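You operate a simulated robot arm through the tools that you are given. There is no shell and no other tool. Be economical: measure what you need, move in short steps, check, and stop when the job is done.

Carry out the task below with a simulated robot arm. There is one attempt and no reset: what you move stays moved.

Task
Free the motor from the vice and put it in the orange drawer.
Fine: wind the vice fully open, and afterwards wind the jaw all the way in; shut the drawer. Set down upright: motor.

Only the result counts: the job must be done as asked and must still hold three seconds after the hand-in. Knocking over, shifting, dropping, spilling or breaking anything else fails it.

Robot
A 7-joint arm with a two-finger parallel gripper, fixed in place. Base frame: the origin is at the foot of the arm, x ahead of it, y to its left, z up. Readings come in mm, degrees, newtons and seconds.
With the tool pointing down near the work surface it reaches from about 240 to 680 mm from the base axis. Its first joint turns from -66.0 to 66.0 degrees. Payload 2.4 kg.
The tool frame sits at the grasp point between the pads (the TCP): z along the fingers, y along the line on which they close. The tips reach 30 mm beyond it. The gripper opens to 94 mm. The fingers are 28 mm wide and 10 mm thick; the gripper's body (50 by 96 mm) begins 55 mm behind the TCP.
Orientation is that of the tool frame in the base frame, as [roll, pitch, yaw] about the fixed x, y, z axes, in that order (R = Rz(yaw) Ry(pitch) Rx(roll)). With the fingers straight down and closing along the base's y, the tool's x points along the base's -x, its y along +y and its z along -z.

Tools
- The arm moves only by the tool play_rows. Its argument "series" is one flat list of numbers, 7 for each row, row after row: the shift along the tool's x, y, z in units of 300 mm (1.0 is 300 mm), then the turn, a rotation vector about the tool's x, y, z in units of 45 degrees (1.0 is 45 degrees), then the opening, from 0 (shut) to 1 (fully open). In form: [tx, ty, tz, wx, wy, wz, claw, tx, ty, tz, wx, wy, wz, claw, ...]. A call has 1 to 8 rows; each row is the pose to reach, as a shift and turn from the pose commanded when the call began, along the tool's axes at that moment. A call with a number of a shift or a turn outside -1 to 1 is refused whole. Rows are played at 5 a second. More than 50 mm and 8.6 degrees between two rows, or a gripper value outside its range, and nothing of the call is played. Where a pose cannot be reached the arm comes as near as it can. A force on the tool above 40 N (or 10 N above the force at the start of the call, whichever is more), or a blocked arm, ends the call early, and 0.2 s more pass. Each finger travels about 153 mm/s and halts on what it meets, pressing with about 27 N; the grip force reading is that of the motor and also rises with nothing between the fingers. The clock runs only during rows and for 0.2 s after the last one: add rows that repeat a pose to give the fingers time. It gives the time, the measured TCP pose, the force on the tool (base axes), the opening and the grip force at its end, in the units of the frame above (readings bear some noise), with the torque about the TCP (base axes, N m) and any sound that the robot's microphone picked up.
- Cameras (640 x 400 px; columns grow to the right, rows downward): "scene" is fixed at [50.9, 487.5, 1454.9]; the picture's right is [-0.62, -0.78, 0.00], its down [-0.31, 0.24, -0.92] and it looks along [0.72, -0.57, -0.39] (base axes); focal length 319 px, centre (320, 200). "wrist" rides on the gripper at [76, 14, -103] in the tool frame; the picture's right is [-0.18, 0.98, 0.00], its down [-0.75, -0.14, -0.64] and it looks along [-0.63, -0.12, 0.77] (tool axes); focal length 243 px, centre (320, 200). There is no depth. A picture from a camera that has moved, and an enlarged one, comes with that camera's place and axes in the base frame and with its lens. The place of the scene camera against the robot may be out by one fixed shift of up to 12 mm in any direction.
- snapshot(camera): a new picture of that camera. No time passes.
- zoom(camera, box): a new picture of the part [left, top, right, bottom] of that camera's present view, enlarged. No time passes.
- job_done(): hands the job in; it is judged then, once.

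Go step by step. Nothing tells you positions but the pictures and the camera data: compare them with the known pose of the tool, close in by small moves and look again before you grip or let go. The budget is 120 turns and 68 pictures, counting those below and the enlarged ones. Unless the task says otherwise, let go and move clear before handing in, and close with one line.

The tools are called as a command line: name --argument value ..., lists and objects as JSON in quotes. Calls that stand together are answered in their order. play_rows: Moves the arm, as the interface text tells. Its arguments: {"type":"object","properties":{"series":{"type":"array","items":{"type":"number"}}},"required":["series"]} The other tools are called the same way: snapshot (camera) takes a picture; zoom (camera, box) takes an enlarged picture of a part of a camera's view; job_done () hands the job in.

At the start:

```text
clock: 0.0
ee_pos: [378.4, 21.4, 1167.2]
ee_rot: [179.9, 0.1, -180.0]
ft_force: [-0.1, 0.5, -0.3]
ft_torque: [0.0, -0.02, -0.03]
grip_width: 94.3
finger_force: 0.0
```

scene: 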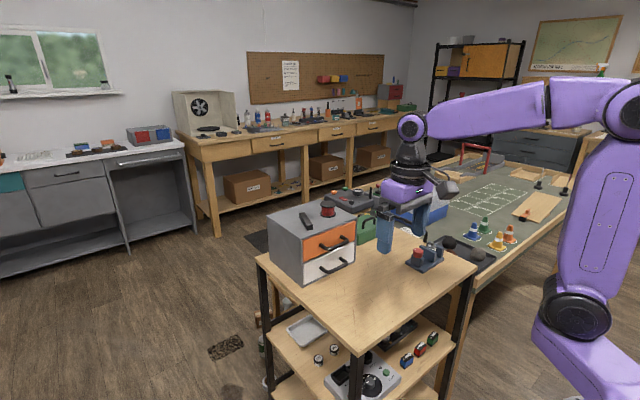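
wrist: 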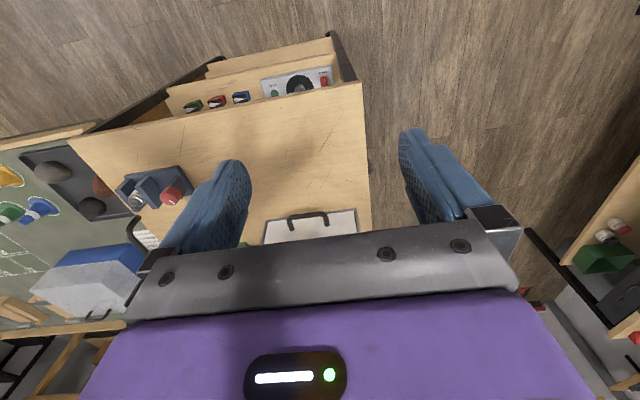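

I see a small cart with a drawer cabinet (orange upper drawer, white lower drawer) and a small vice at its right. I'll take enlarged views first.

zoom --camera "scene" --box '[385, 215, 485, 285]'

zoom --camera "scene" --box '[250, 180, 410, 290]'

zoom --camera "wrist" --box '[60, 130, 220, 240]'

```text
5.71 times, centred on (435, 250) of scene
camera zoom: at [50.9, 487.5, 1454.9], right [-0.62, -0.78, 0.0], down [-0.31, 0.24, -0.92], along [0.72, -0.57, -0.39], focal length 1822 px, centre (-337, -86)
```

zoom: 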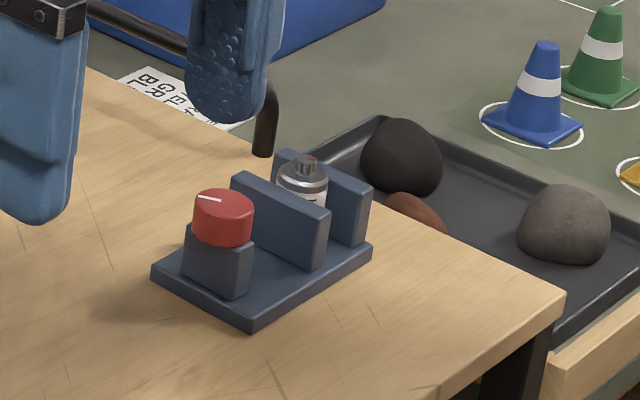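

```text
3.64 times, centred on (330, 235) of scene
camera zoom: at [50.9, 487.5, 1454.9], right [-0.62, -0.78, 0.0], down [-0.31, 0.24, -0.92], along [0.72, -0.57, -0.39], focal length 1159 px, centre (284, 73)
```

zoom: 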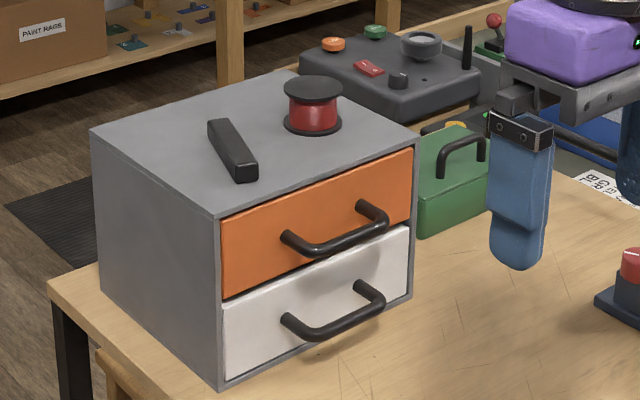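

```text
3.64 times, centred on (140, 185) of wrist
camera zoom: at [302.9, 36.3, 1270.2], right [0.18, 0.98, 0.0], down [0.75, -0.14, 0.64], along [0.63, -0.12, -0.77], focal length 882 px, centre (974, 254)
```

zoom: 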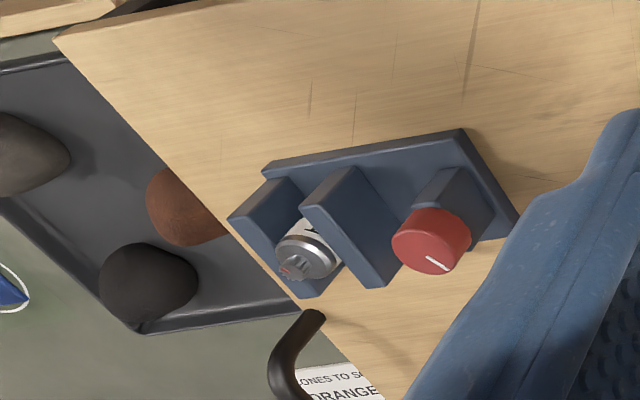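

The knob of the vice triangulates to roughly (562, -333, 873), and the drawers face the base. I'll bring the gripper over towards the vice to look closer.

play_rows --series '[-0.0583, -0.125, 0.0458, 0, 0, 0, 1, -0.1167, -0.25, 0.0917, 0, 0, 0, 1, -0.175, -0.375, 0.1375, 0, 0, 0, 1, -0.2333, -0.5, 0.1833, 0, 0, 0, 1, -0.2917, -0.625, 0.2292, 0, 0, 0, 1, -0.35, -0.75, 0.275, 0, 0, 0, 1, -0.4083, -0.875, 0.3208, 0, 0, 0, 1, -0.4667, -1.0, 0.3667, 0, 0, 0, 1]'

snapshot --camera "wrist"

snapshot --camera "scene"

```text
clock: 1.8
ee_pos: [517.8, -277.3, 1057.0]
ee_rot: [179.9, 0.0, -179.9]
ft_force: [-0.4, 0.2, -0.1]
ft_torque: [0.03, -0.03, 0.0]
grip_width: 93.9
finger_force: 0.2
```

```text
62 pictures are left
camera wrist: at [442.7, -262.1, 1161.2], right [0.18, 0.98, 0.0], down [0.75, -0.14, 0.64], along [0.63, -0.12, -0.77], focal length 243 px, centre (320, 200)
```

wrist: 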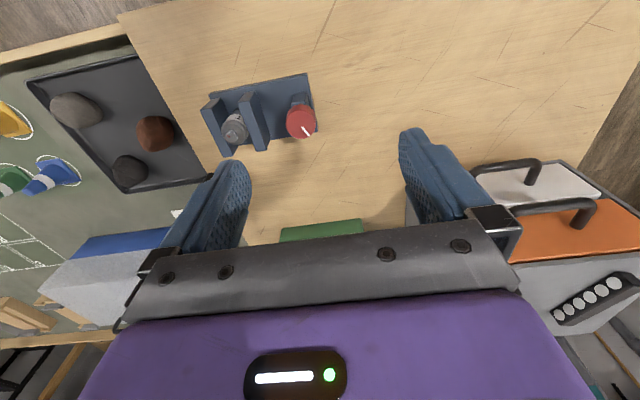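

```text
61 pictures are left
```

scene: 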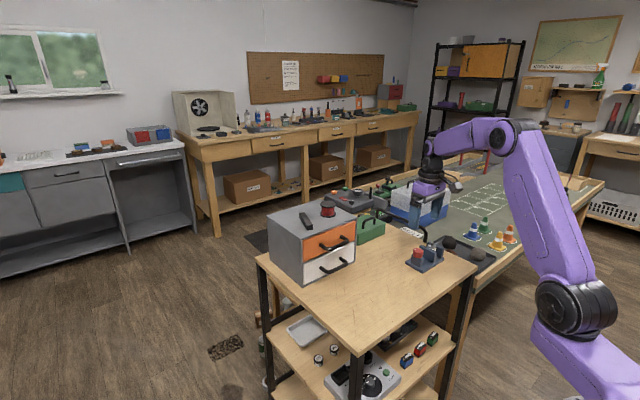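

The knob refines to about (539, -300, 907), with the jaws towards -y. I'll enlarge the vice here.

zoom --camera "wrist" --box '[190, 60, 334, 150]'

zoom --camera "scene" --box '[393, 230, 457, 270]'

zoom --camera "wrist" --box '[460, 140, 640, 252]'

```text
4.44 times, centred on (262, 105) of wrist
camera zoom: at [442.7, -262.1, 1161.2], right [0.18, 0.98, 0.0], down [0.75, -0.14, 0.64], along [0.63, -0.12, -0.77], focal length 1078 px, centre (578, 622)
```

zoom: 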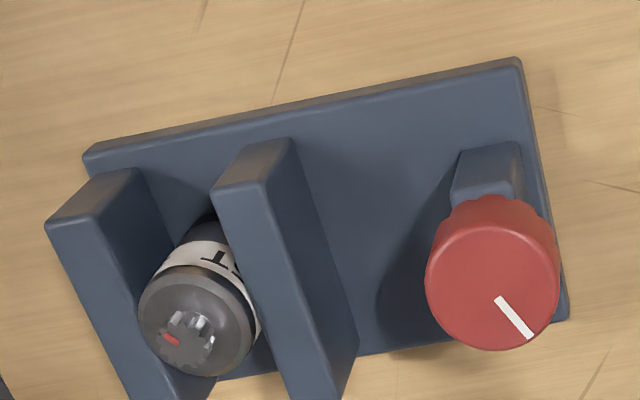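

```text
10.00 times, centred on (425, 250) of scene
camera zoom: at [50.9, 487.5, 1454.9], right [-0.62, -0.78, 0.0], down [-0.31, 0.24, -0.92], along [0.72, -0.57, -0.39], focal length 3188 px, centre (-730, -300)
```

zoom: 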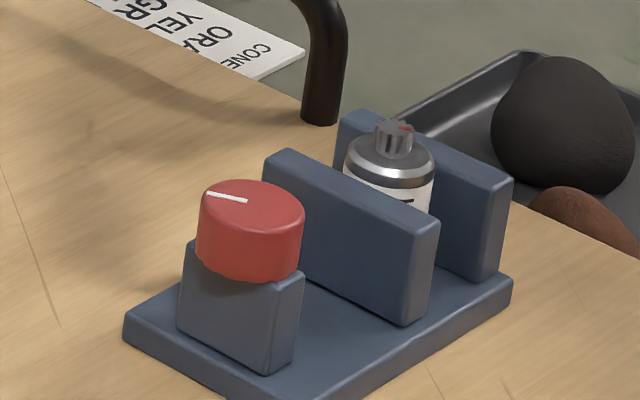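

```text
3.56 times, centred on (550, 196) of wrist
camera zoom: at [442.7, -262.1, 1161.2], right [0.18, 0.98, 0.0], down [0.75, -0.14, 0.64], along [0.63, -0.12, -0.77], focal length 863 px, centre (-498, 214)
```

zoom: 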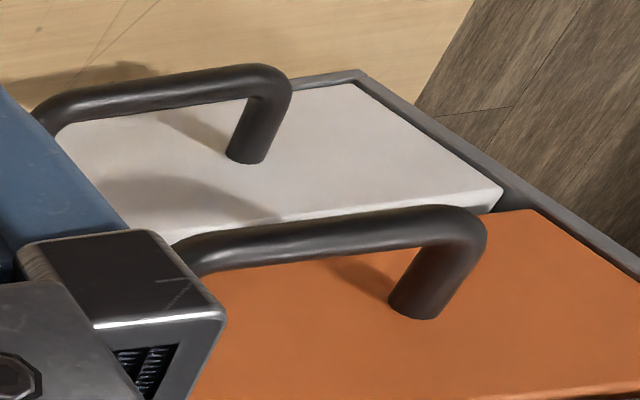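

The vice runs along y (jaws at y≈-352 and beyond, motor near (541, -379)), and the cabinet faces -x. I'll move above the knob and yaw the tool so that the fingers close along x.

play_rows --series '[-0.012, -0.014, 0.028, 0, 0, 0.167, 1, -0.024, -0.028, 0.056, 0, 0, 0.333, 1, -0.037, -0.042, 0.083, 0, 0, 0.5, 1, -0.049, -0.056, 0.111, 0, 0, 0.667, 1, -0.061, -0.07, 0.139, 0, 0, 0.833, 1, -0.073, -0.083, 0.167, 0, 0, 1, 1]'

play_rows --series '[0, 0, 0, 0, 0, 0.167, 1, 0, 0, 0, 0, 0, 0.333, 1, 0, 0, 0, 0, 0, 0.5, 1, 0, 0, 0, 0, 0, 0.667, 1, 0, 0, 0, 0, 0, 0.833, 1, 0, 0, 0, 0, 0, 1, 1, 0, 0, 0, 0, 0, 1, 1]'

snapshot --camera "wrist"

```text
clock: 3.2
ee_pos: [540.4, -303.2, 1007.3]
ee_rot: [180.0, 0.0, 134.9]
ft_force: [-0.6, 0.1, -0.1]
ft_torque: [-0.01, -0.03, -0.01]
grip_width: 93.9
finger_force: 0.0
```

```text
clock: 4.8
ee_pos: [542.0, -303.3, 1006.9]
ee_rot: [179.9, 0.0, 89.8]
ft_force: [0.1, -0.5, 0.7]
ft_torque: [0.02, -0.01, -0.02]
grip_width: 94.0
finger_force: 0.1
```

```text
57 pictures are left
camera wrist: at [555.5, -226.6, 1110.2], right [0.98, -0.19, 0.0], down [-0.14, -0.75, 0.64], along [-0.12, -0.63, -0.77], focal length 243 px, centre (320, 200)
```

wrist: 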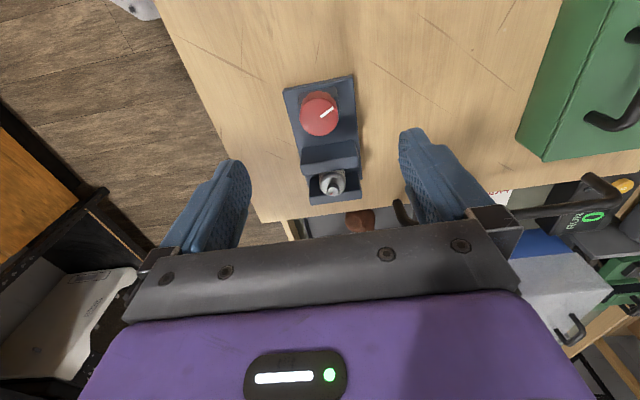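

The knob centre comes out at (540.5, -300.5) with its top near z 908. I'll lower around it, tips to about z 898, and look.

play_rows --series '[0.009, -0.003, 0.1, 0, 0, 0, 1, 0.009, -0.003, 0.2, 0, 0, 0, 0.8, 0.009, -0.003, 0.265, 0, 0, 0, 0.6, 0.009, -0.003, 0.265, 0, 0, 0, 0.6]'

snapshot --camera "wrist"

zoom --camera "scene" --box '[393, 220, 457, 260]'

```text
clock: 5.8
ee_pos: [538.3, -300.3, 927.3]
ee_rot: [180.0, 0.1, 90.0]
ft_force: [0.7, 0.5, 0.0]
ft_torque: [0.01, -0.01, -0.01]
grip_width: 56.6
finger_force: 0.0
```

```text
56 pictures are left
camera wrist: at [553.6, -223.3, 1029.6], right [0.98, -0.18, 0.0], down [-0.14, -0.75, 0.64], along [-0.12, -0.63, -0.77], focal length 243 px, centre (320, 200)
```

wrist: 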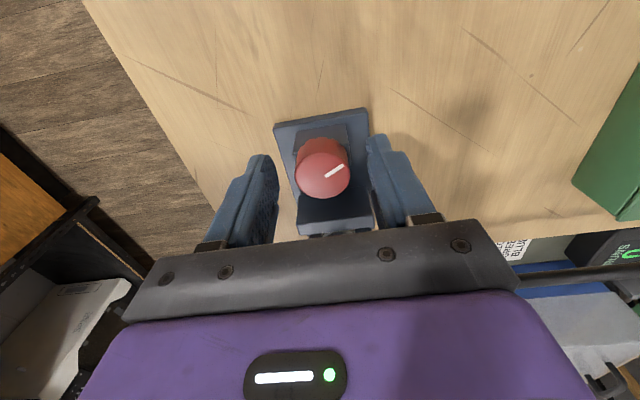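

```text
10.00 times, centred on (425, 240) of scene
camera zoom: at [50.9, 487.5, 1454.9], right [-0.62, -0.78, 0.0], down [-0.31, 0.24, -0.92], along [0.72, -0.57, -0.39], focal length 3188 px, centre (-730, -200)
```

zoom: 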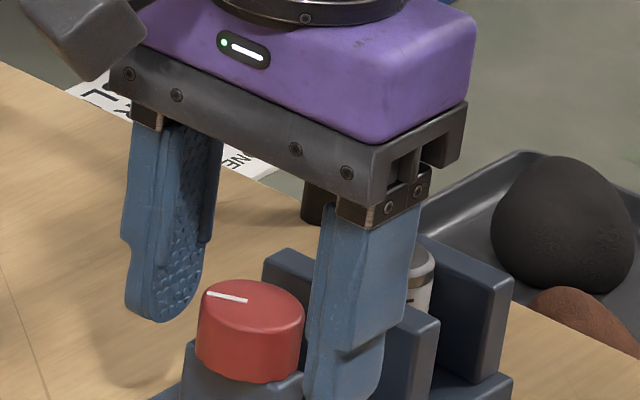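

Fingers straddle the knob well. I'll pre-turn, grip and try a counter-clockwise stroke, watching the jaw.

play_rows --series '[0, 0, 0, 0, 0, 0.189, 0.5, 0, 0, 0, 0, 0, 0.378, 0.5, 0, 0, 0, 0, 0, 0.378, 0, 0, 0, 0, 0, 0, 0.378, 0, 0, 0, 0, 0, 0, 0.189, 0, 0, 0, 0, 0, 0, 0, 0, 0, 0, 0, 0, 0, -0.189, 0, 0, 0, 0, 0, 0, -0.378, 0]'

snapshot --camera "wrist"

zoom --camera "scene" --box '[393, 220, 457, 260]'

```text
clock: 7.6
ee_pos: [541.1, -301.0, 927.5]
ee_rot: [-179.9, 0.0, 107.2]
ft_force: [-2.3, 0.5, 0.7]
ft_torque: [-0.03, -0.14, -0.02]
grip_width: 31.3
finger_force: 45.2
```

```text
54 pictures are left
camera wrist: at [531.3, -223.0, 1030.5], right [0.99, 0.11, 0.0], down [0.09, -0.76, 0.64], along [0.07, -0.64, -0.77], focal length 243 px, centre (320, 200)
```

wrist: 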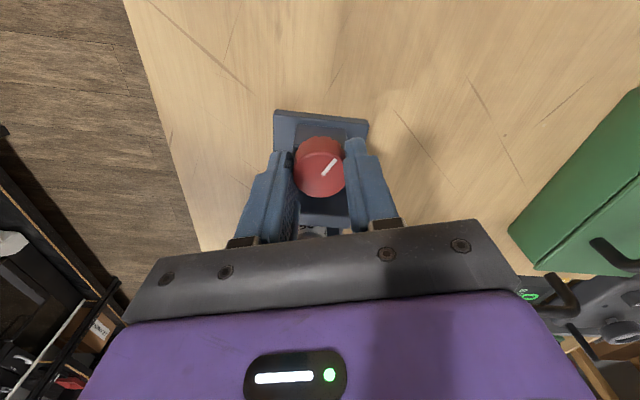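

```text
10.00 times, centred on (425, 240) of scene
camera zoom: at [50.8, 487.5, 1454.9], right [-0.62, -0.78, 0.0], down [-0.31, 0.24, -0.92], along [0.72, -0.57, -0.39], focal length 3188 px, centre (-730, -200)
```

zoom: 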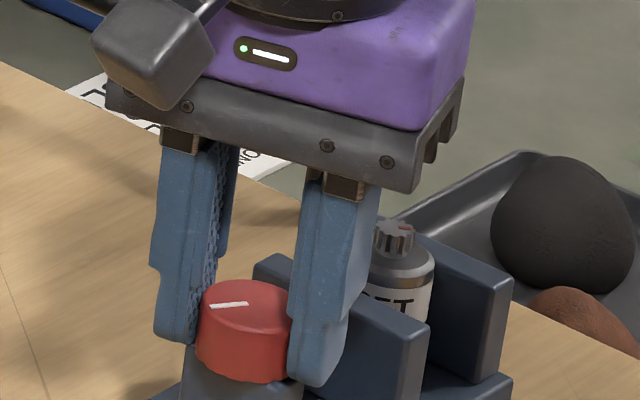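

Counter-clockwise opens it: the jaw moved a few mm towards the knob. I'll repeat ratchet strokes.

play_rows --series '[0, 0, 0, 0, 0, 0.189, 0.45, 0, 0, 0, 0, 0, 0.378, 0.45, 0, 0, 0, 0, 0, 0.567, 0.45, 0, 0, 0, 0, 0, 0.756, 0.45, 0, 0, 0, 0, 0, 0.71, 0, 0, 0, 0, 0, 0, 0.53, 0, 0, 0, 0, 0, 0, 0.35, 0, 0, 0, 0, 0, 0, 0.17, 0]'

play_rows --series '[0, 0, 0, 0, 0, -0.17, 0, 0, 0, 0, 0, 0, 0, 0.45, 0, 0, 0, 0, 0, 0.189, 0.45, 0, 0, 0, 0, 0, 0.378, 0.45, 0, 0, 0, 0, 0, 0.567, 0.45, 0, 0, 0, 0, 0, 0.53, 0, 0, 0, 0, 0, 0, 0.35, 0, 0, 0, 0, 0, 0, 0.17, 0]'

zoom --camera "scene" --box '[393, 220, 457, 260]'

```text
clock: 9.4
ee_pos: [540.5, -300.4, 927.4]
ee_rot: [-180.0, 0.0, 99.7]
ft_force: [-4.8, 1.7, 2.1]
ft_torque: [-0.51, -0.22, -0.02]
grip_width: 31.3
finger_force: 45.3
```

```text
clock: 11.2
ee_pos: [540.2, -301.5, 927.8]
ee_rot: [-179.9, 0.0, 91.7]
ft_force: [3.1, -3.3, -0.2]
ft_torque: [0.4, 0.32, -0.02]
grip_width: 31.3
finger_force: 45.4
```

```text
10.00 times, centred on (425, 240) of scene
camera zoom: at [51.0, 487.4, 1455.0], right [-0.62, -0.78, 0.0], down [-0.31, 0.24, -0.92], along [0.72, -0.57, -0.39], focal length 3188 px, centre (-730, -200)
```

zoom: 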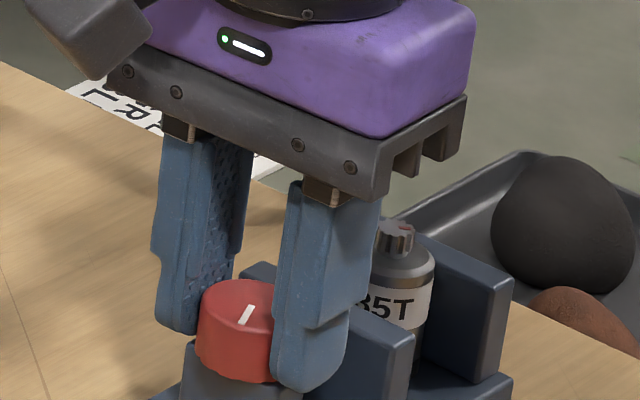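

The jaw keeps retreating and the motor stands. I continue ratcheting until the knob stops.

play_rows --series '[0, 0, 0, 0, 0, -0.18, 0, 0, 0, 0, 0, 0, -0.36, 0, 0, 0, 0, 0, 0, -0.175, 0.45, 0, 0, 0, 0, 0, 0.01, 0.45, 0, 0, 0, 0, 0, 0.195, 0.45, 0, 0, 0, 0, 0, 0.38, 0.45, 0, 0, 0, 0, 0, 0.22, 0, 0, 0, 0, 0, 0, 0.04, 0]'

play_rows --series '[0, 0, 0, 0, 0, -0.18, 0, 0, 0, 0, 0, 0, -0.36, 0, 0, 0, 0, 0, 0, -0.175, 0.45, 0, 0, 0, 0, 0, 0.01, 0.45, 0, 0, 0, 0, 0, 0.195, 0.45, 0, 0, 0, 0, 0, 0.38, 0.45, 0, 0, 0, 0, 0, 0.22, 0, 0, 0, 0, 0, 0, 0.04, 0]'

zoom --camera "scene" --box '[393, 220, 457, 260]'

```text
clock: 13.0
ee_pos: [540.3, -301.5, 926.8]
ee_rot: [179.9, 0.0, 90.0]
ft_force: [8.4, -3.9, -5.6]
ft_torque: [0.35, 0.26, -0.02]
grip_width: 31.6
finger_force: 44.8
```

```text
clock: 14.8
ee_pos: [539.9, -301.1, 927.1]
ee_rot: [180.0, -0.1, 88.2]
ft_force: [-2.1, 0.0, 0.5]
ft_torque: [-0.04, -0.33, -0.03]
grip_width: 31.6
finger_force: 44.5
```

```text
10.00 times, centred on (425, 240) of scene
camera zoom: at [50.9, 487.5, 1454.9], right [-0.62, -0.78, 0.0], down [-0.31, 0.24, -0.92], along [0.72, -0.57, -0.39], focal length 3188 px, centre (-730, -200)
```

zoom: 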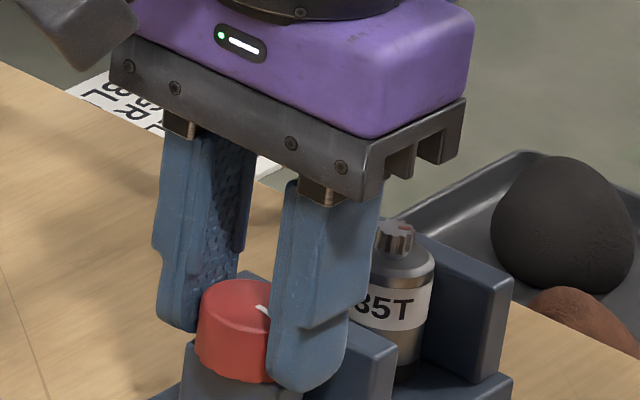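

Still moving; jaw now about 16 mm back. Two more strokes.

play_rows --series '[0, 0, 0, 0, 0, -0.18, 0, 0, 0, 0, 0, 0, -0.36, 0, 0, 0, 0, 0, 0, -0.175, 0.45, 0, 0, 0, 0, 0, 0.01, 0.45, 0, 0, 0, 0, 0, 0.195, 0.45, 0, 0, 0, 0, 0, 0.32, 0.45, 0, 0, 0, 0, 0, 0.18, 0, 0, 0, 0, 0, 0, 0.0, 0]'

zoom --camera "scene" --box '[393, 220, 457, 260]'

```text
clock: 16.6
ee_pos: [540.5, -299.9, 927.5]
ee_rot: [-180.0, 0.0, 88.1]
ft_force: [0.1, 0.6, -2.3]
ft_torque: [0.16, 0.06, -0.32]
grip_width: 31.1
finger_force: 45.1
```

```text
10.00 times, centred on (425, 240) of scene
camera zoom: at [50.9, 487.5, 1454.9], right [-0.62, -0.78, 0.0], down [-0.31, 0.24, -0.92], along [0.72, -0.57, -0.39], focal length 3188 px, centre (-730, -200)
```

zoom: 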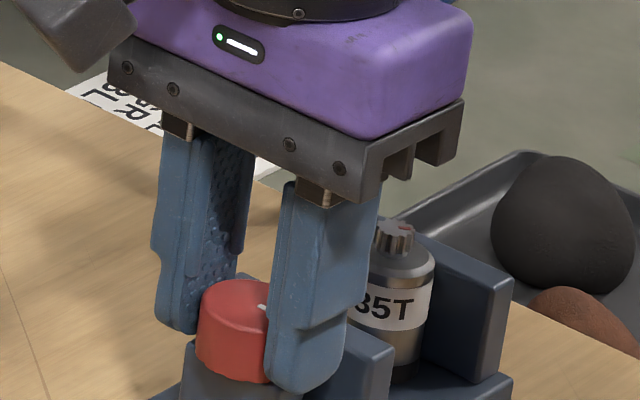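

The jaw barely moved and a torque about z has appeared, so the end stop is likely. One more forward push to confirm.

play_rows --series '[0, 0, 0, 0, 0, -0.18, 0, 0, 0, 0, 0, 0, -0.3, 0, 0, 0, 0, 0, 0, -0.3, 0]'

zoom --camera "scene" --box '[393, 220, 457, 260]'

```text
clock: 17.4
ee_pos: [539.2, -300.1, 927.3]
ee_rot: [-179.9, 0.1, 101.7]
ft_force: [-0.7, -0.7, -2.9]
ft_torque: [0.12, -0.23, -0.57]
grip_width: 31.5
finger_force: 45.2
```

```text
10.00 times, centred on (425, 240) of scene
camera zoom: at [51.0, 487.4, 1454.9], right [-0.62, -0.78, 0.0], down [-0.31, 0.24, -0.92], along [0.72, -0.57, -0.39], focal length 3188 px, centre (-730, -200)
```

zoom: 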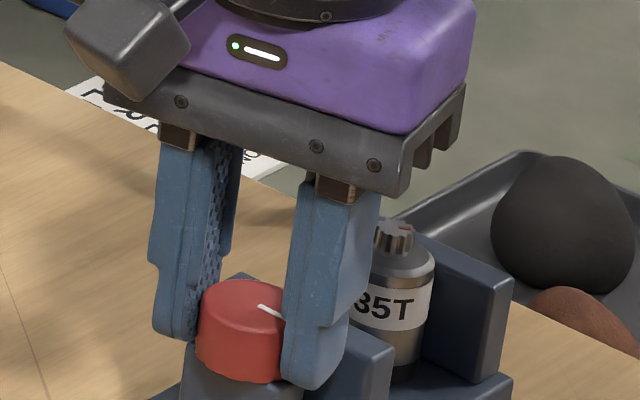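

Knob is on its open stop (torque up, jaw still). I release, rise and square up to yaw 90.

play_rows --series '[0, 0, 0, 0, 0, 0, 0.55, 0, 0, 0, 0, 0, 0, 0.55, 0, 0, -0.1, 0, 0, 0.1, 0.7, 0, 0, -0.2, 0, 0, 0.2, 1, 0, 0, -0.3, 0, 0, 0.26, 1, 0, 0, -0.3, 0, 0, 0.26, 1]'

snapshot --camera "wrist"

zoom --camera "wrist" --box '[272, 60, 384, 130]'

zoom --camera "scene" --box '[393, 230, 457, 270]'

```text
clock: 18.8
ee_pos: [539.7, -300.4, 1019.2]
ee_rot: [180.0, 0.1, 89.9]
ft_force: [-0.7, -0.9, 0.7]
ft_torque: [0.02, -0.04, 0.0]
grip_width: 94.1
finger_force: 0.2
```

```text
48 pictures are left
camera wrist: at [555.1, -224.0, 1121.4], right [0.98, -0.19, 0.0], down [-0.14, -0.75, 0.64], along [-0.12, -0.63, -0.77], focal length 243 px, centre (320, 200)
```

wrist: 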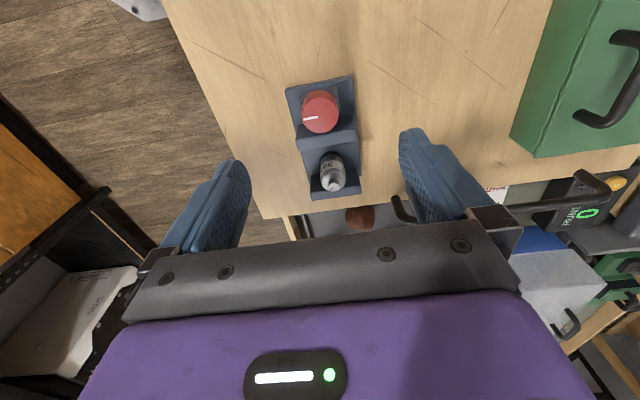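

```text
5.71 times, centred on (328, 95) of wrist
camera zoom: at [555.1, -224.0, 1121.4], right [0.98, -0.19, 0.0], down [-0.14, -0.75, 0.64], along [-0.12, -0.63, -0.77], focal length 1386 px, centre (274, 800)
```

zoom: 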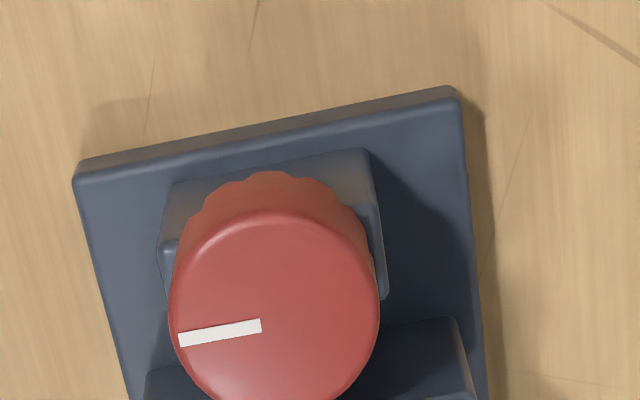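

```text
10.00 times, centred on (425, 250) of scene
camera zoom: at [50.9, 487.5, 1454.9], right [-0.62, -0.78, 0.0], down [-0.31, 0.24, -0.92], along [0.72, -0.57, -0.39], focal length 3188 px, centre (-730, -300)
```

zoom: 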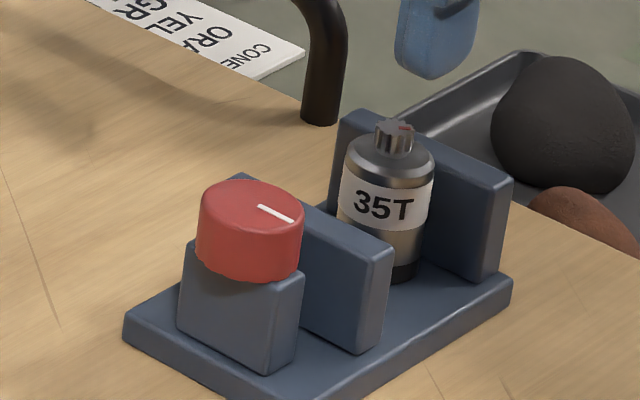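

The vice is wide open with the motor standing against the far jaw. I'll move over the motor.

play_rows --series '[-0.13, 0.002, 0, 0, 0, 0, 1, -0.25, 0.004, 0, 0, 0, 0, 1, -0.25, 0.004, 0.06, 0, 0, 0, 1, -0.25, 0.004, 0.1, 0, 0, 0, 1, -0.25, 0.004, 0.1, 0, 0, 0, 1]'

zoom --camera "wrist" --box '[200, 60, 440, 210]'

```text
clock: 20.0
ee_pos: [541.9, -375.6, 987.2]
ee_rot: [-180.0, 0.0, 90.0]
ft_force: [0.4, 0.2, 0.3]
ft_torque: [-0.01, -0.04, 0.02]
grip_width: 93.8
finger_force: 0.1
```

```text
2.67 times, centred on (320, 135) of wrist
camera zoom: at [555.5, -298.9, 1090.0], right [0.98, -0.18, 0.0], down [-0.14, -0.75, 0.64], along [-0.12, -0.63, -0.77], focal length 647 px, centre (320, 373)
```

zoom: 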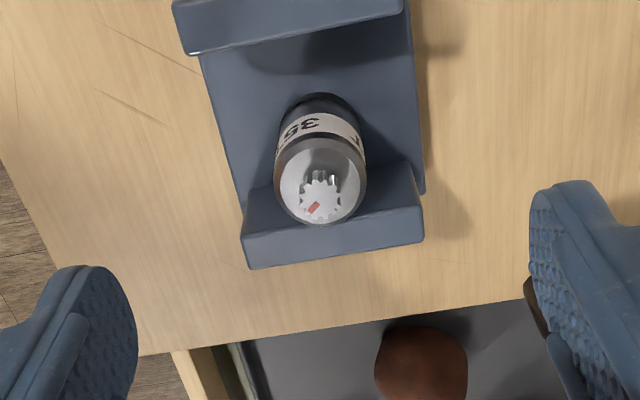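

Motor centre is about (541, -382). I'll lower beside it with open fingers, keeping clear of the far jaw, then look.

play_rows --series '[-0.012, -0.003, 0.1, 0, 0, 0, 1, -0.012, -0.003, 0.2, 0, 0, 0, 1, -0.012, -0.003, 0.26, 0, 0, 0, 0.8, -0.012, -0.003, 0.32, 0, 0, 0, 0.6, -0.012, -0.003, 0.32, 0, 0, 0, 0.6]'

zoom --camera "wrist" --box '[200, 90, 440, 240]'

zoom --camera "scene" --box '[393, 220, 473, 270]'

```text
clock: 21.2
ee_pos: [539.2, -379.5, 891.5]
ee_rot: [180.0, 0.0, 90.0]
ft_force: [-1.5, 4.1, 12.8]
ft_torque: [0.26, 0.61, 0.08]
grip_width: 56.5
finger_force: 0.0
```

```text
2.67 times, centred on (320, 165) of wrist
camera zoom: at [553.8, -302.6, 995.2], right [0.98, -0.18, 0.0], down [-0.14, -0.75, 0.64], along [-0.12, -0.63, -0.77], focal length 647 px, centre (320, 293)
```

zoom: 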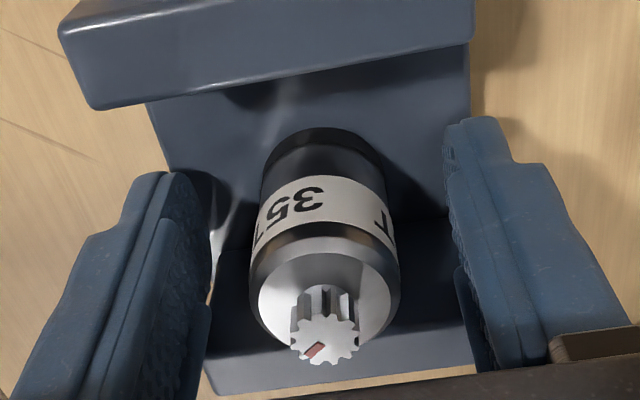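

```text
8.00 times, centred on (433, 245) of scene
camera zoom: at [50.6, 487.8, 1454.8], right [-0.62, -0.78, 0.0], down [-0.31, 0.24, -0.92], along [0.72, -0.57, -0.39], focal length 2551 px, centre (-584, -160)
```

zoom: 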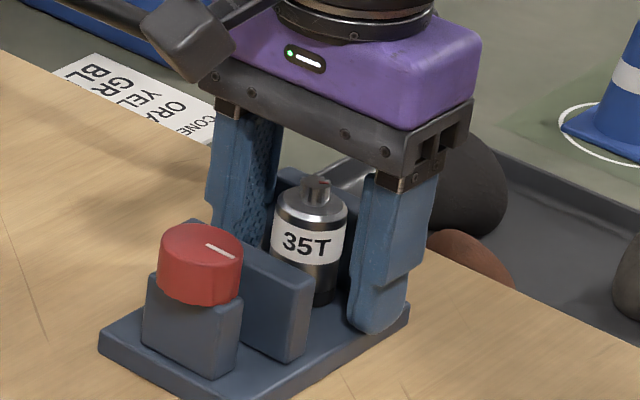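

The tips are just touching the vice plate (12 N up). I raise 5 mm, then close on the motor.

play_rows --series '[0, 0, -0.018, 0, 0, 0, 0.6, 0, 0, -0.018, 0, 0, 0, 0.6, 0, 0, -0.018, 0, 0, 0, 0.4, 0, 0, -0.018, 0, 0, 0, 0, 0, 0, -0.018, 0, 0, 0, 0, 0, 0, -0.018, 0, 0, 0, 0]'

zoom --camera "wrist" --box '[200, 90, 440, 240]'

```text
clock: 22.6
ee_pos: [540.4, -380.1, 895.4]
ee_rot: [-180.0, 0.0, 90.0]
ft_force: [9.8, -1.1, -10.7]
ft_torque: [0.21, -0.13, 0.14]
grip_width: 51.7
finger_force: 44.6
```

```text
2.67 times, centred on (320, 165) of wrist
camera zoom: at [554.8, -302.6, 998.5], right [0.98, -0.18, 0.0], down [-0.14, -0.75, 0.64], along [-0.12, -0.63, -0.77], focal length 647 px, centre (320, 293)
```

zoom: 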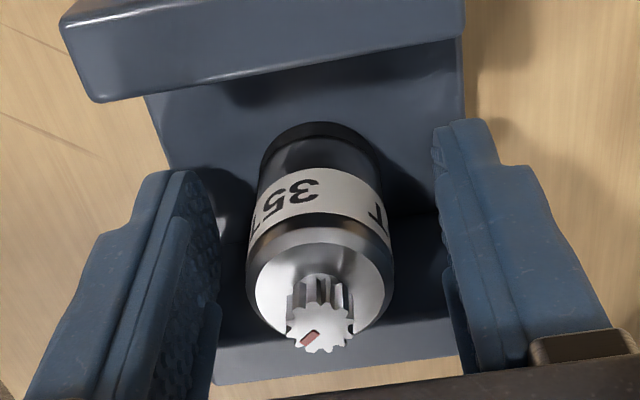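

The fingers stopped at 52 mm, likely on the ends of the fixed jaw rather than the motor. I open, rise and measure the far jaw face.

play_rows --series '[0, 0, 0, 0, 0, 0, 0.65, 0, 0, 0, 0, 0, 0, 0.65, 0, 0, -0.1, 0, 0, 0, 0.8, 0, 0, -0.2, 0, 0, 0, 0.8, 0, 0, -0.2, 0, 0, 0, 0.8]'

zoom --camera "wrist" --box '[240, 70, 400, 170]'

zoom --camera "scene" --box '[393, 230, 457, 270]'

```text
clock: 23.8
ee_pos: [539.9, -379.7, 956.8]
ee_rot: [180.0, 0.0, 89.9]
ft_force: [0.2, 0.9, -0.1]
ft_torque: [0.03, 0.0, 0.0]
grip_width: 75.7
finger_force: 0.2
```

```text
4.00 times, centred on (320, 120) of wrist
camera zoom: at [553.9, -303.1, 1059.5], right [0.98, -0.19, 0.0], down [-0.14, -0.75, 0.64], along [-0.12, -0.63, -0.77], focal length 970 px, centre (320, 520)
```

zoom: 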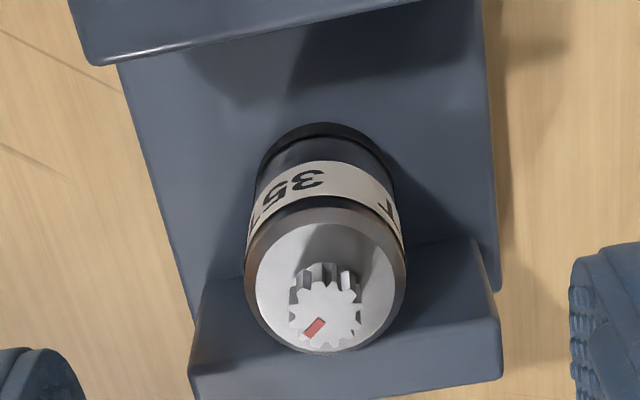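

```text
10.00 times, centred on (425, 250) of scene
camera zoom: at [50.9, 487.5, 1454.9], right [-0.62, -0.78, 0.0], down [-0.31, 0.24, -0.92], along [0.72, -0.57, -0.39], focal length 3188 px, centre (-730, -300)
```

zoom: 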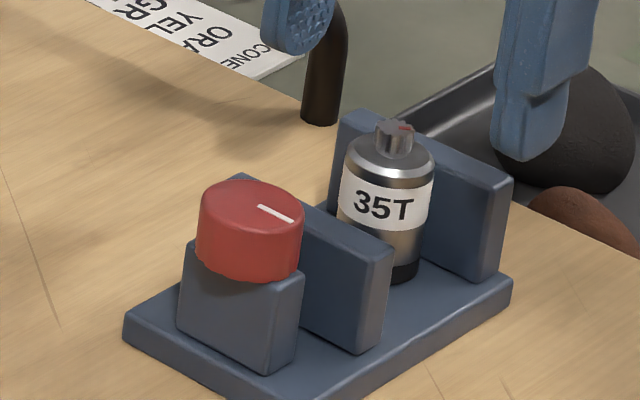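

The fixed jaw's inner face is at about y=-396, so my finger edges (-394) were catching its rounded corners. I'll shift 5 mm towards the open jaw, lower a bit less, and close.

play_rows --series '[0.017, 0.002, 0, 0, 0, 0, 0.8, 0.017, 0.002, 0.1, 0, 0, 0, 0.8, 0.017, 0.002, 0.192, 0, 0, 0, 0.8, 0.017, 0.002, 0.192, 0, 0, 0, 0.6, 0.017, 0.002, 0.192, 0, 0, 0, 0.45, 0.017, 0.002, 0.192, 0, 0, 0, 0.45]'

zoom --camera "wrist" --box '[200, 90, 440, 240]'

```text
clock: 25.2
ee_pos: [539.9, -374.5, 898.6]
ee_rot: [-180.0, -0.1, 90.0]
ft_force: [0.8, 0.6, 0.3]
ft_torque: [0.01, 0.03, 0.01]
grip_width: 42.1
finger_force: 0.1
```

```text
2.67 times, centred on (320, 165) of wrist
camera zoom: at [554.9, -298.1, 1001.5], right [0.98, -0.18, 0.0], down [-0.14, -0.75, 0.64], along [-0.12, -0.63, -0.77], focal length 647 px, centre (320, 293)
```

zoom: 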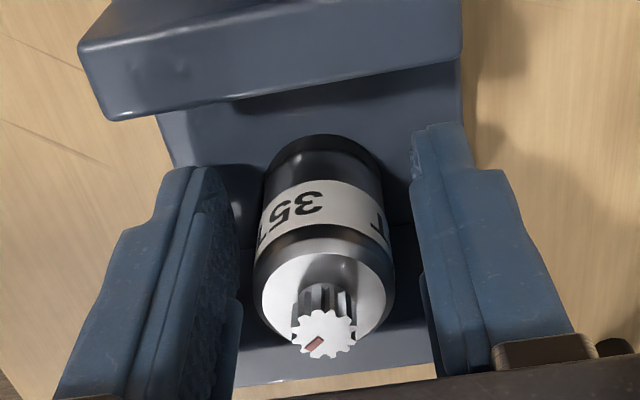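

Free now at 42 mm. I close on the motor and lift slightly.

play_rows --series '[0, 0, 0, 0, 0, 0, 0, 0, 0, 0, 0, 0, 0, 0, 0, 0, 0, 0, 0, 0, 0, 0, 0, -0.04, 0, 0, 0, 0, 0, 0, -0.04, 0, 0, 0, 0]'

zoom --camera "wrist" --box '[200, 90, 440, 240]'

zoom --camera "scene" --box '[393, 220, 473, 270]'

```text
clock: 26.4
ee_pos: [541.5, -374.6, 910.1]
ee_rot: [180.0, -0.2, 90.0]
ft_force: [0.0, 0.1, -0.5]
ft_torque: [0.02, 0.0, 0.02]
grip_width: 26.9
finger_force: 26.8
```

```text
2.67 times, centred on (320, 165) of wrist
camera zoom: at [554.9, -297.5, 1013.7], right [0.98, -0.18, 0.0], down [-0.14, -0.75, 0.64], along [-0.12, -0.63, -0.77], focal length 647 px, centre (320, 293)
```

zoom: 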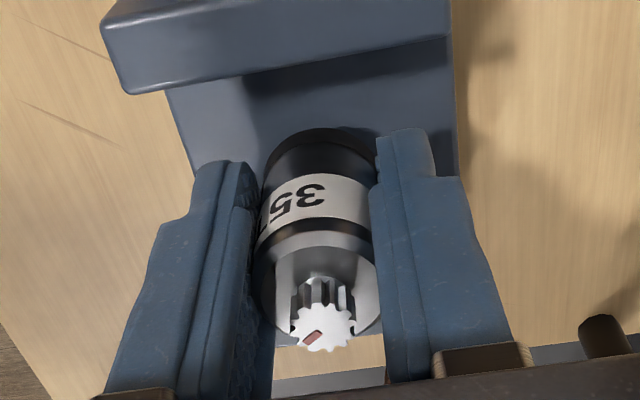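

```text
8.00 times, centred on (433, 245) of scene
camera zoom: at [50.9, 487.5, 1454.9], right [-0.62, -0.78, 0.0], down [-0.31, 0.24, -0.92], along [0.72, -0.57, -0.39], focal length 2551 px, centre (-584, -160)
```

zoom: 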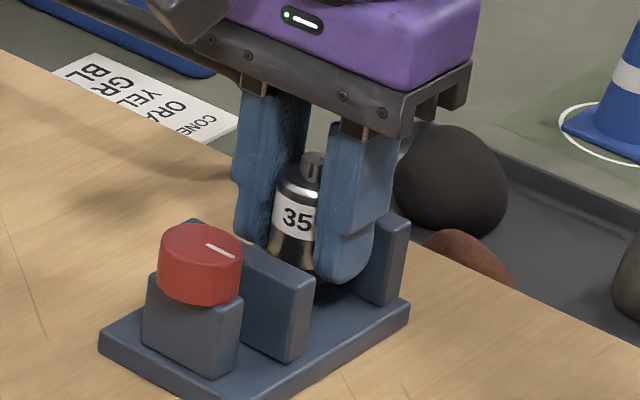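

The motor comes free cleanly. The drawer is still shut, so I'll set the motor back on its spot in the open vice, and open the drawer first.

play_rows --series '[0, 0, 0.02, 0, 0, 0, 0, 0, 0, 0.039, 0, 0, 0, 0, 0, 0, 0.039, 0, 0, 0, 0, 0, 0, 0.039, 0, 0, 0, 0.42, 0, 0, 0.039, 0, 0, 0, 0.42, 0, 0, -0.06, 0, 0, 0, 0.42, 0, 0, -0.2, 0, 0, 0, 0.42, 0, 0, -0.36, 0, 0, 0, 0.6]'

zoom --camera "wrist" --box '[200, 60, 440, 210]'

```text
clock: 28.2
ee_pos: [539.8, -371.6, 1019.5]
ee_rot: [180.0, 0.1, 90.0]
ft_force: [-0.5, -0.1, 0.5]
ft_torque: [0.0, -0.01, -0.01]
grip_width: 56.6
finger_force: 0.1
```

```text
2.67 times, centred on (320, 135) of wrist
camera zoom: at [555.3, -294.8, 1122.8], right [0.98, -0.18, 0.0], down [-0.14, -0.75, 0.64], along [-0.12, -0.63, -0.77], focal length 647 px, centre (320, 373)
```

zoom: 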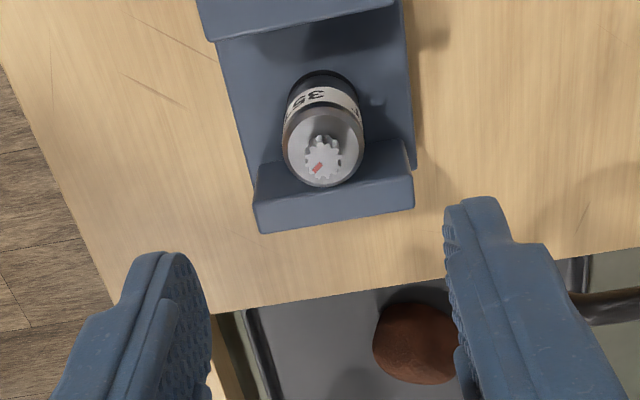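

Motor stands upright in the vice. I now fly over to above the drawer handle to look.

play_rows --series '[0.125, 0.02, -0.08, 0, 0, 0, 0.6, 0.25, 0.05, -0.16, 0, 0, 0, 0.6, 0.375, 0.09, -0.24, 0, 0, 0, 0.6, 0.5, 0.13, -0.3, 0, 0, 0, 0.6, 0.625, 0.17, -0.32, 0, 0, 0, 0.6, 0.75, 0.21, -0.32, 0, 0, 0, 0.6, 0.875, 0.25, -0.32, 0, 0, 0, 0.6, 1.0, 0.28, -0.32, 0, 0, 0, 0.6]'

snapshot --camera "wrist"

zoom --camera "scene" --box '[250, 170, 410, 290]'

```text
clock: 30.0
ee_pos: [626.5, -74.2, 1114.2]
ee_rot: [-180.0, 0.0, 89.8]
ft_force: [-0.2, -0.5, 0.1]
ft_torque: [0.0, 0.03, 0.0]
grip_width: 56.4
finger_force: 0.0
```

```text
35 pictures are left
camera wrist: at [641.1, 2.7, 1218.6], right [0.98, -0.19, 0.0], down [-0.14, -0.75, 0.64], along [-0.12, -0.63, -0.77], focal length 243 px, centre (320, 200)
```

wrist: 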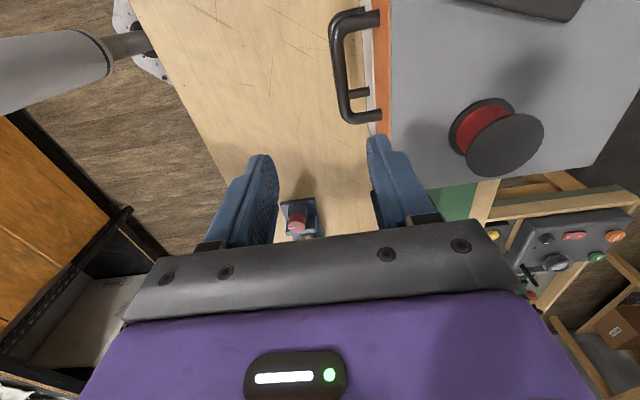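

```text
3.33 times, centred on (330, 230) of scene
camera zoom: at [50.9, 487.4, 1454.9], right [-0.62, -0.78, 0.0], down [-0.31, 0.24, -0.92], along [0.72, -0.57, -0.39], focal length 1063 px, centre (287, 100)
```

zoom: 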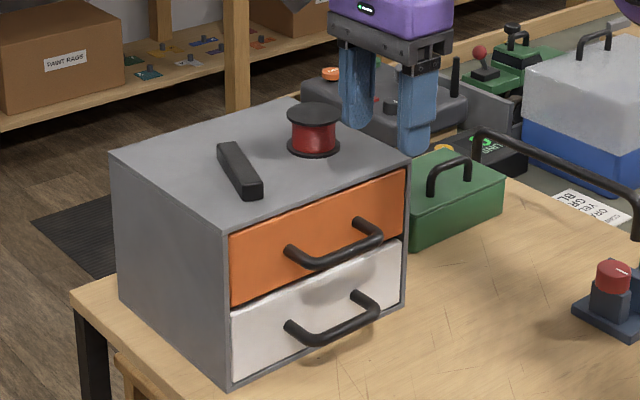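

The handle bar lies at x≈651, y −18…−97, z≈966, with about 29 mm gap to the drawer front at x≈685. I move above it with fingers 30 mm apart, pausing above the handle to check.

play_rows --series '[0.03, 0.04, 0, 0, 0, 0, 0.34, 0.057, 0.08, 0, 0, 0, 0, 0.34, 0.057, 0.08, 0.12, 0, 0, 0, 0.34, 0.057, 0.08, 0.24, 0, 0, 0, 0.34, 0.057, 0.08, 0.3, 0, 0, 0, 0.34, 0.057, 0.08, 0.3, 0, 0, 0, 0.34]'

snapshot --camera "wrist"

zoom --camera "scene" --box '[290, 180, 386, 240]'

```text
clock: 31.4
ee_pos: [649.6, -55.9, 1026.4]
ee_rot: [180.0, 0.0, 90.0]
ft_force: [0.8, 0.4, -0.3]
ft_torque: [0.01, 0.0, 0.01]
grip_width: 31.9
finger_force: 0.1
```

```text
33 pictures are left
camera wrist: at [664.6, 20.6, 1129.0], right [0.98, -0.18, 0.0], down [-0.14, -0.75, 0.64], along [-0.12, -0.63, -0.77], focal length 243 px, centre (320, 200)
```

wrist: 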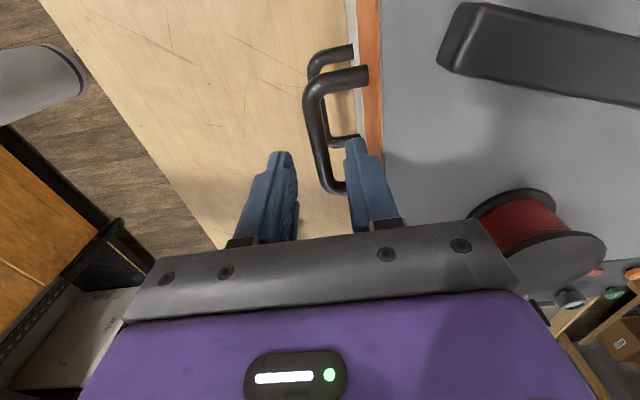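

```text
6.67 times, centred on (338, 210) of scene
camera zoom: at [50.9, 487.5, 1454.9], right [-0.62, -0.78, 0.0], down [-0.31, 0.24, -0.92], along [0.72, -0.57, -0.39], focal length 2126 px, centre (200, 133)
```

zoom: 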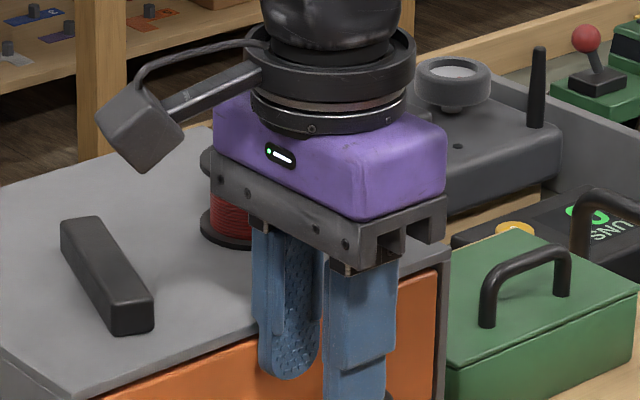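

The fingers straddle the bar as intended. Lower 52 mm and close.

play_rows --series '[0, 0, 0.06, 0, 0, 0, 0.34, 0, 0, 0.12, 0, 0, 0, 0.34, 0, 0, 0.175, 0, 0, 0, 0.34, 0, 0, 0.175, 0, 0, 0, 0.34, 0, 0, 0.175, 0, 0, 0, 0, 0, 0, 0.175, 0, 0, 0, 0, 0, 0, 0.175, 0, 0, 0, 0]'

snapshot --camera "wrist"

```text
clock: 33.0
ee_pos: [649.8, -57.5, 971.8]
ee_rot: [180.0, -0.1, 90.0]
ft_force: [3.5, -1.3, -2.4]
ft_torque: [-0.07, -0.01, 1.03]
grip_width: 16.4
finger_force: 45.5
```

```text
31 pictures are left
camera wrist: at [663.7, 19.4, 1074.5], right [0.98, -0.18, 0.0], down [-0.14, -0.75, 0.64], along [-0.12, -0.63, -0.77], focal length 243 px, centre (320, 200)
```

wrist: 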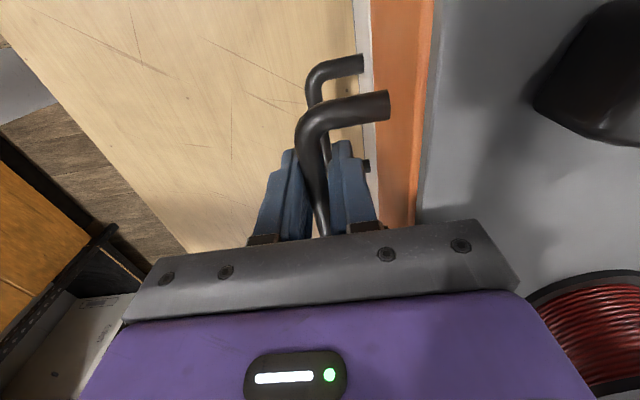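

The bar is held between the fingers. I pull gently towards the base and check the forces.

play_rows --series '[0, -0.03, 0, 0, 0, 0, 0, 0, -0.06, 0, 0, 0, 0, 0, 0, -0.1, 0, 0, 0, 0, 0, 0, -0.14, 0, 0, 0, 0, 0]'

snapshot --camera "wrist"

```text
clock: 34.0
ee_pos: [607.7, -58.0, 971.2]
ee_rot: [-179.9, -0.1, 90.0]
ft_force: [-1.8, -3.1, -12.7]
ft_torque: [-0.23, 0.01, 1.0]
grip_width: 16.3
finger_force: 45.1
```

```text
30 pictures are left
camera wrist: at [622.0, 19.3, 1074.5], right [0.98, -0.18, 0.0], down [-0.14, -0.75, 0.64], along [-0.12, -0.63, -0.77], focal length 243 px, centre (320, 200)
```

wrist: 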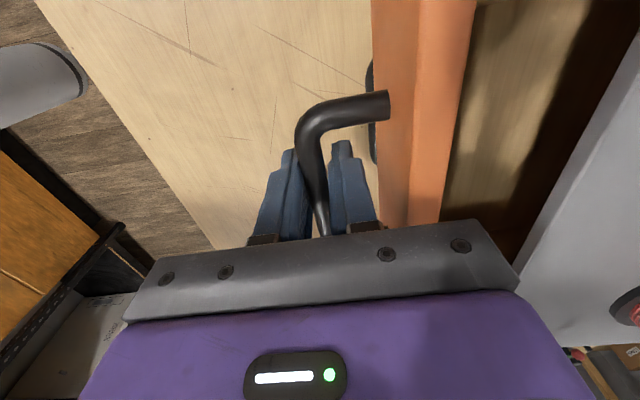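

The drawer slides out easily. I pull about 100 mm further.

play_rows --series '[0, -0.07, 0, 0, 0, 0, 0, 0, -0.14, 0, 0, 0, 0, 0, 0, -0.21, 0, 0, 0, 0, 0, 0, -0.28, 0, 0, 0, 0, 0, 0, -0.34, 0, 0, 0, 0, 0]'

snapshot --camera "wrist"

snapshot --camera "scene"

```text
clock: 35.0
ee_pos: [529.8, -57.2, 971.5]
ee_rot: [178.9, 0.2, 90.3]
ft_force: [11.3, -3.3, -14.1]
ft_torque: [0.25, 0.0, 1.05]
grip_width: 16.4
finger_force: 45.7
stopped in row 5: the force on the tool passed its limit at 58 N (the readings are from after the stop); the commanded pose is now the measured one
```

```text
29 pictures are left
camera wrist: at [542.2, 19.8, 1074.9], right [0.98, -0.18, 0.02], down [-0.15, -0.75, 0.64], along [-0.1, -0.63, -0.77], focal length 243 px, centre (320, 200)
```

wrist: 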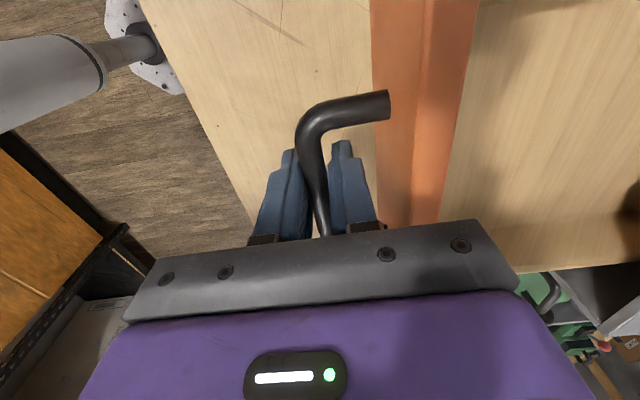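

```text
28 pictures are left
```

scene: 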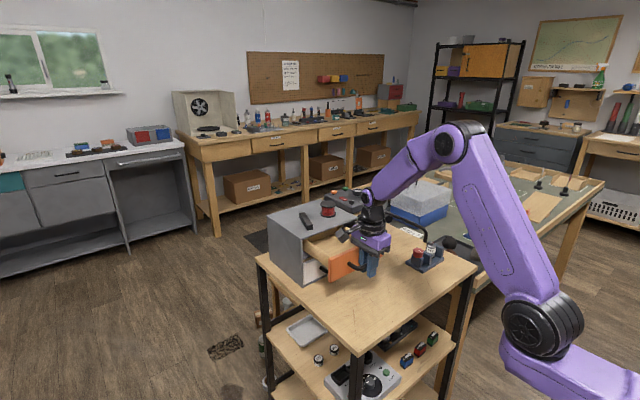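

The drawer is at its end stop, 120 mm out. I release and rise for a look inside.

play_rows --series '[0, 0, 0, 0, 0, 0, 0.34, 0, 0, 0, 0, 0, 0, 0.34, 0, 0, -0.1, 0.024, 0, 0, 0.34, 0, 0, -0.25, 0.024, 0, 0, 0.34, 0, 0, -0.4, 0.024, 0, 0, 0.34, 0, 0.05, -0.5, 0.024, 0, 0, 0.6, 0, 0.15, -0.5, 0.024, 0, 0, 0.6, 0, 0.25, -0.5, 0.024, 0, 0, 0.6]'

snapshot --camera "wrist"

zoom --camera "scene" --box '[260, 200, 388, 280]'

```text
clock: 36.8
ee_pos: [599.5, -58.1, 1123.3]
ee_rot: [-179.9, 0.1, 90.0]
ft_force: [-1.2, 0.3, -1.1]
ft_torque: [0.0, 0.0, -0.01]
grip_width: 56.4
finger_force: 0.1
```

```text
27 pictures are left
camera wrist: at [615.5, 19.6, 1226.6], right [0.98, -0.18, 0.0], down [-0.14, -0.75, 0.64], along [-0.12, -0.63, -0.77], focal length 243 px, centre (320, 200)
```

wrist: 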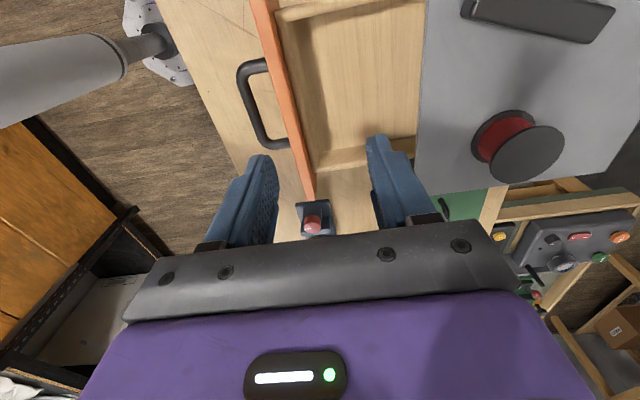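

```text
5.00 times, centred on (324, 240) of scene
camera zoom: at [50.9, 487.5, 1454.9], right [-0.62, -0.78, 0.0], down [-0.31, 0.24, -0.92], along [0.72, -0.57, -0.39], focal length 1594 px, centre (300, 0)
```

zoom: 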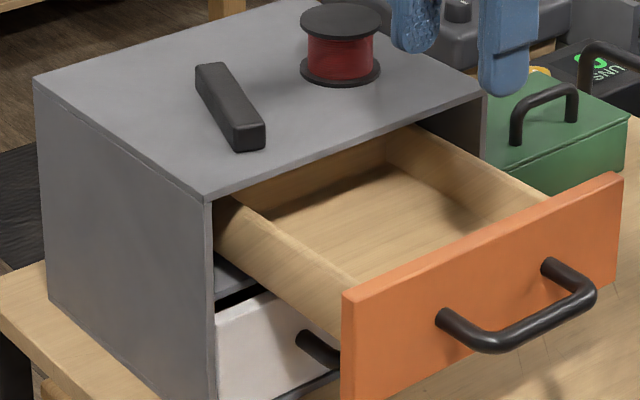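

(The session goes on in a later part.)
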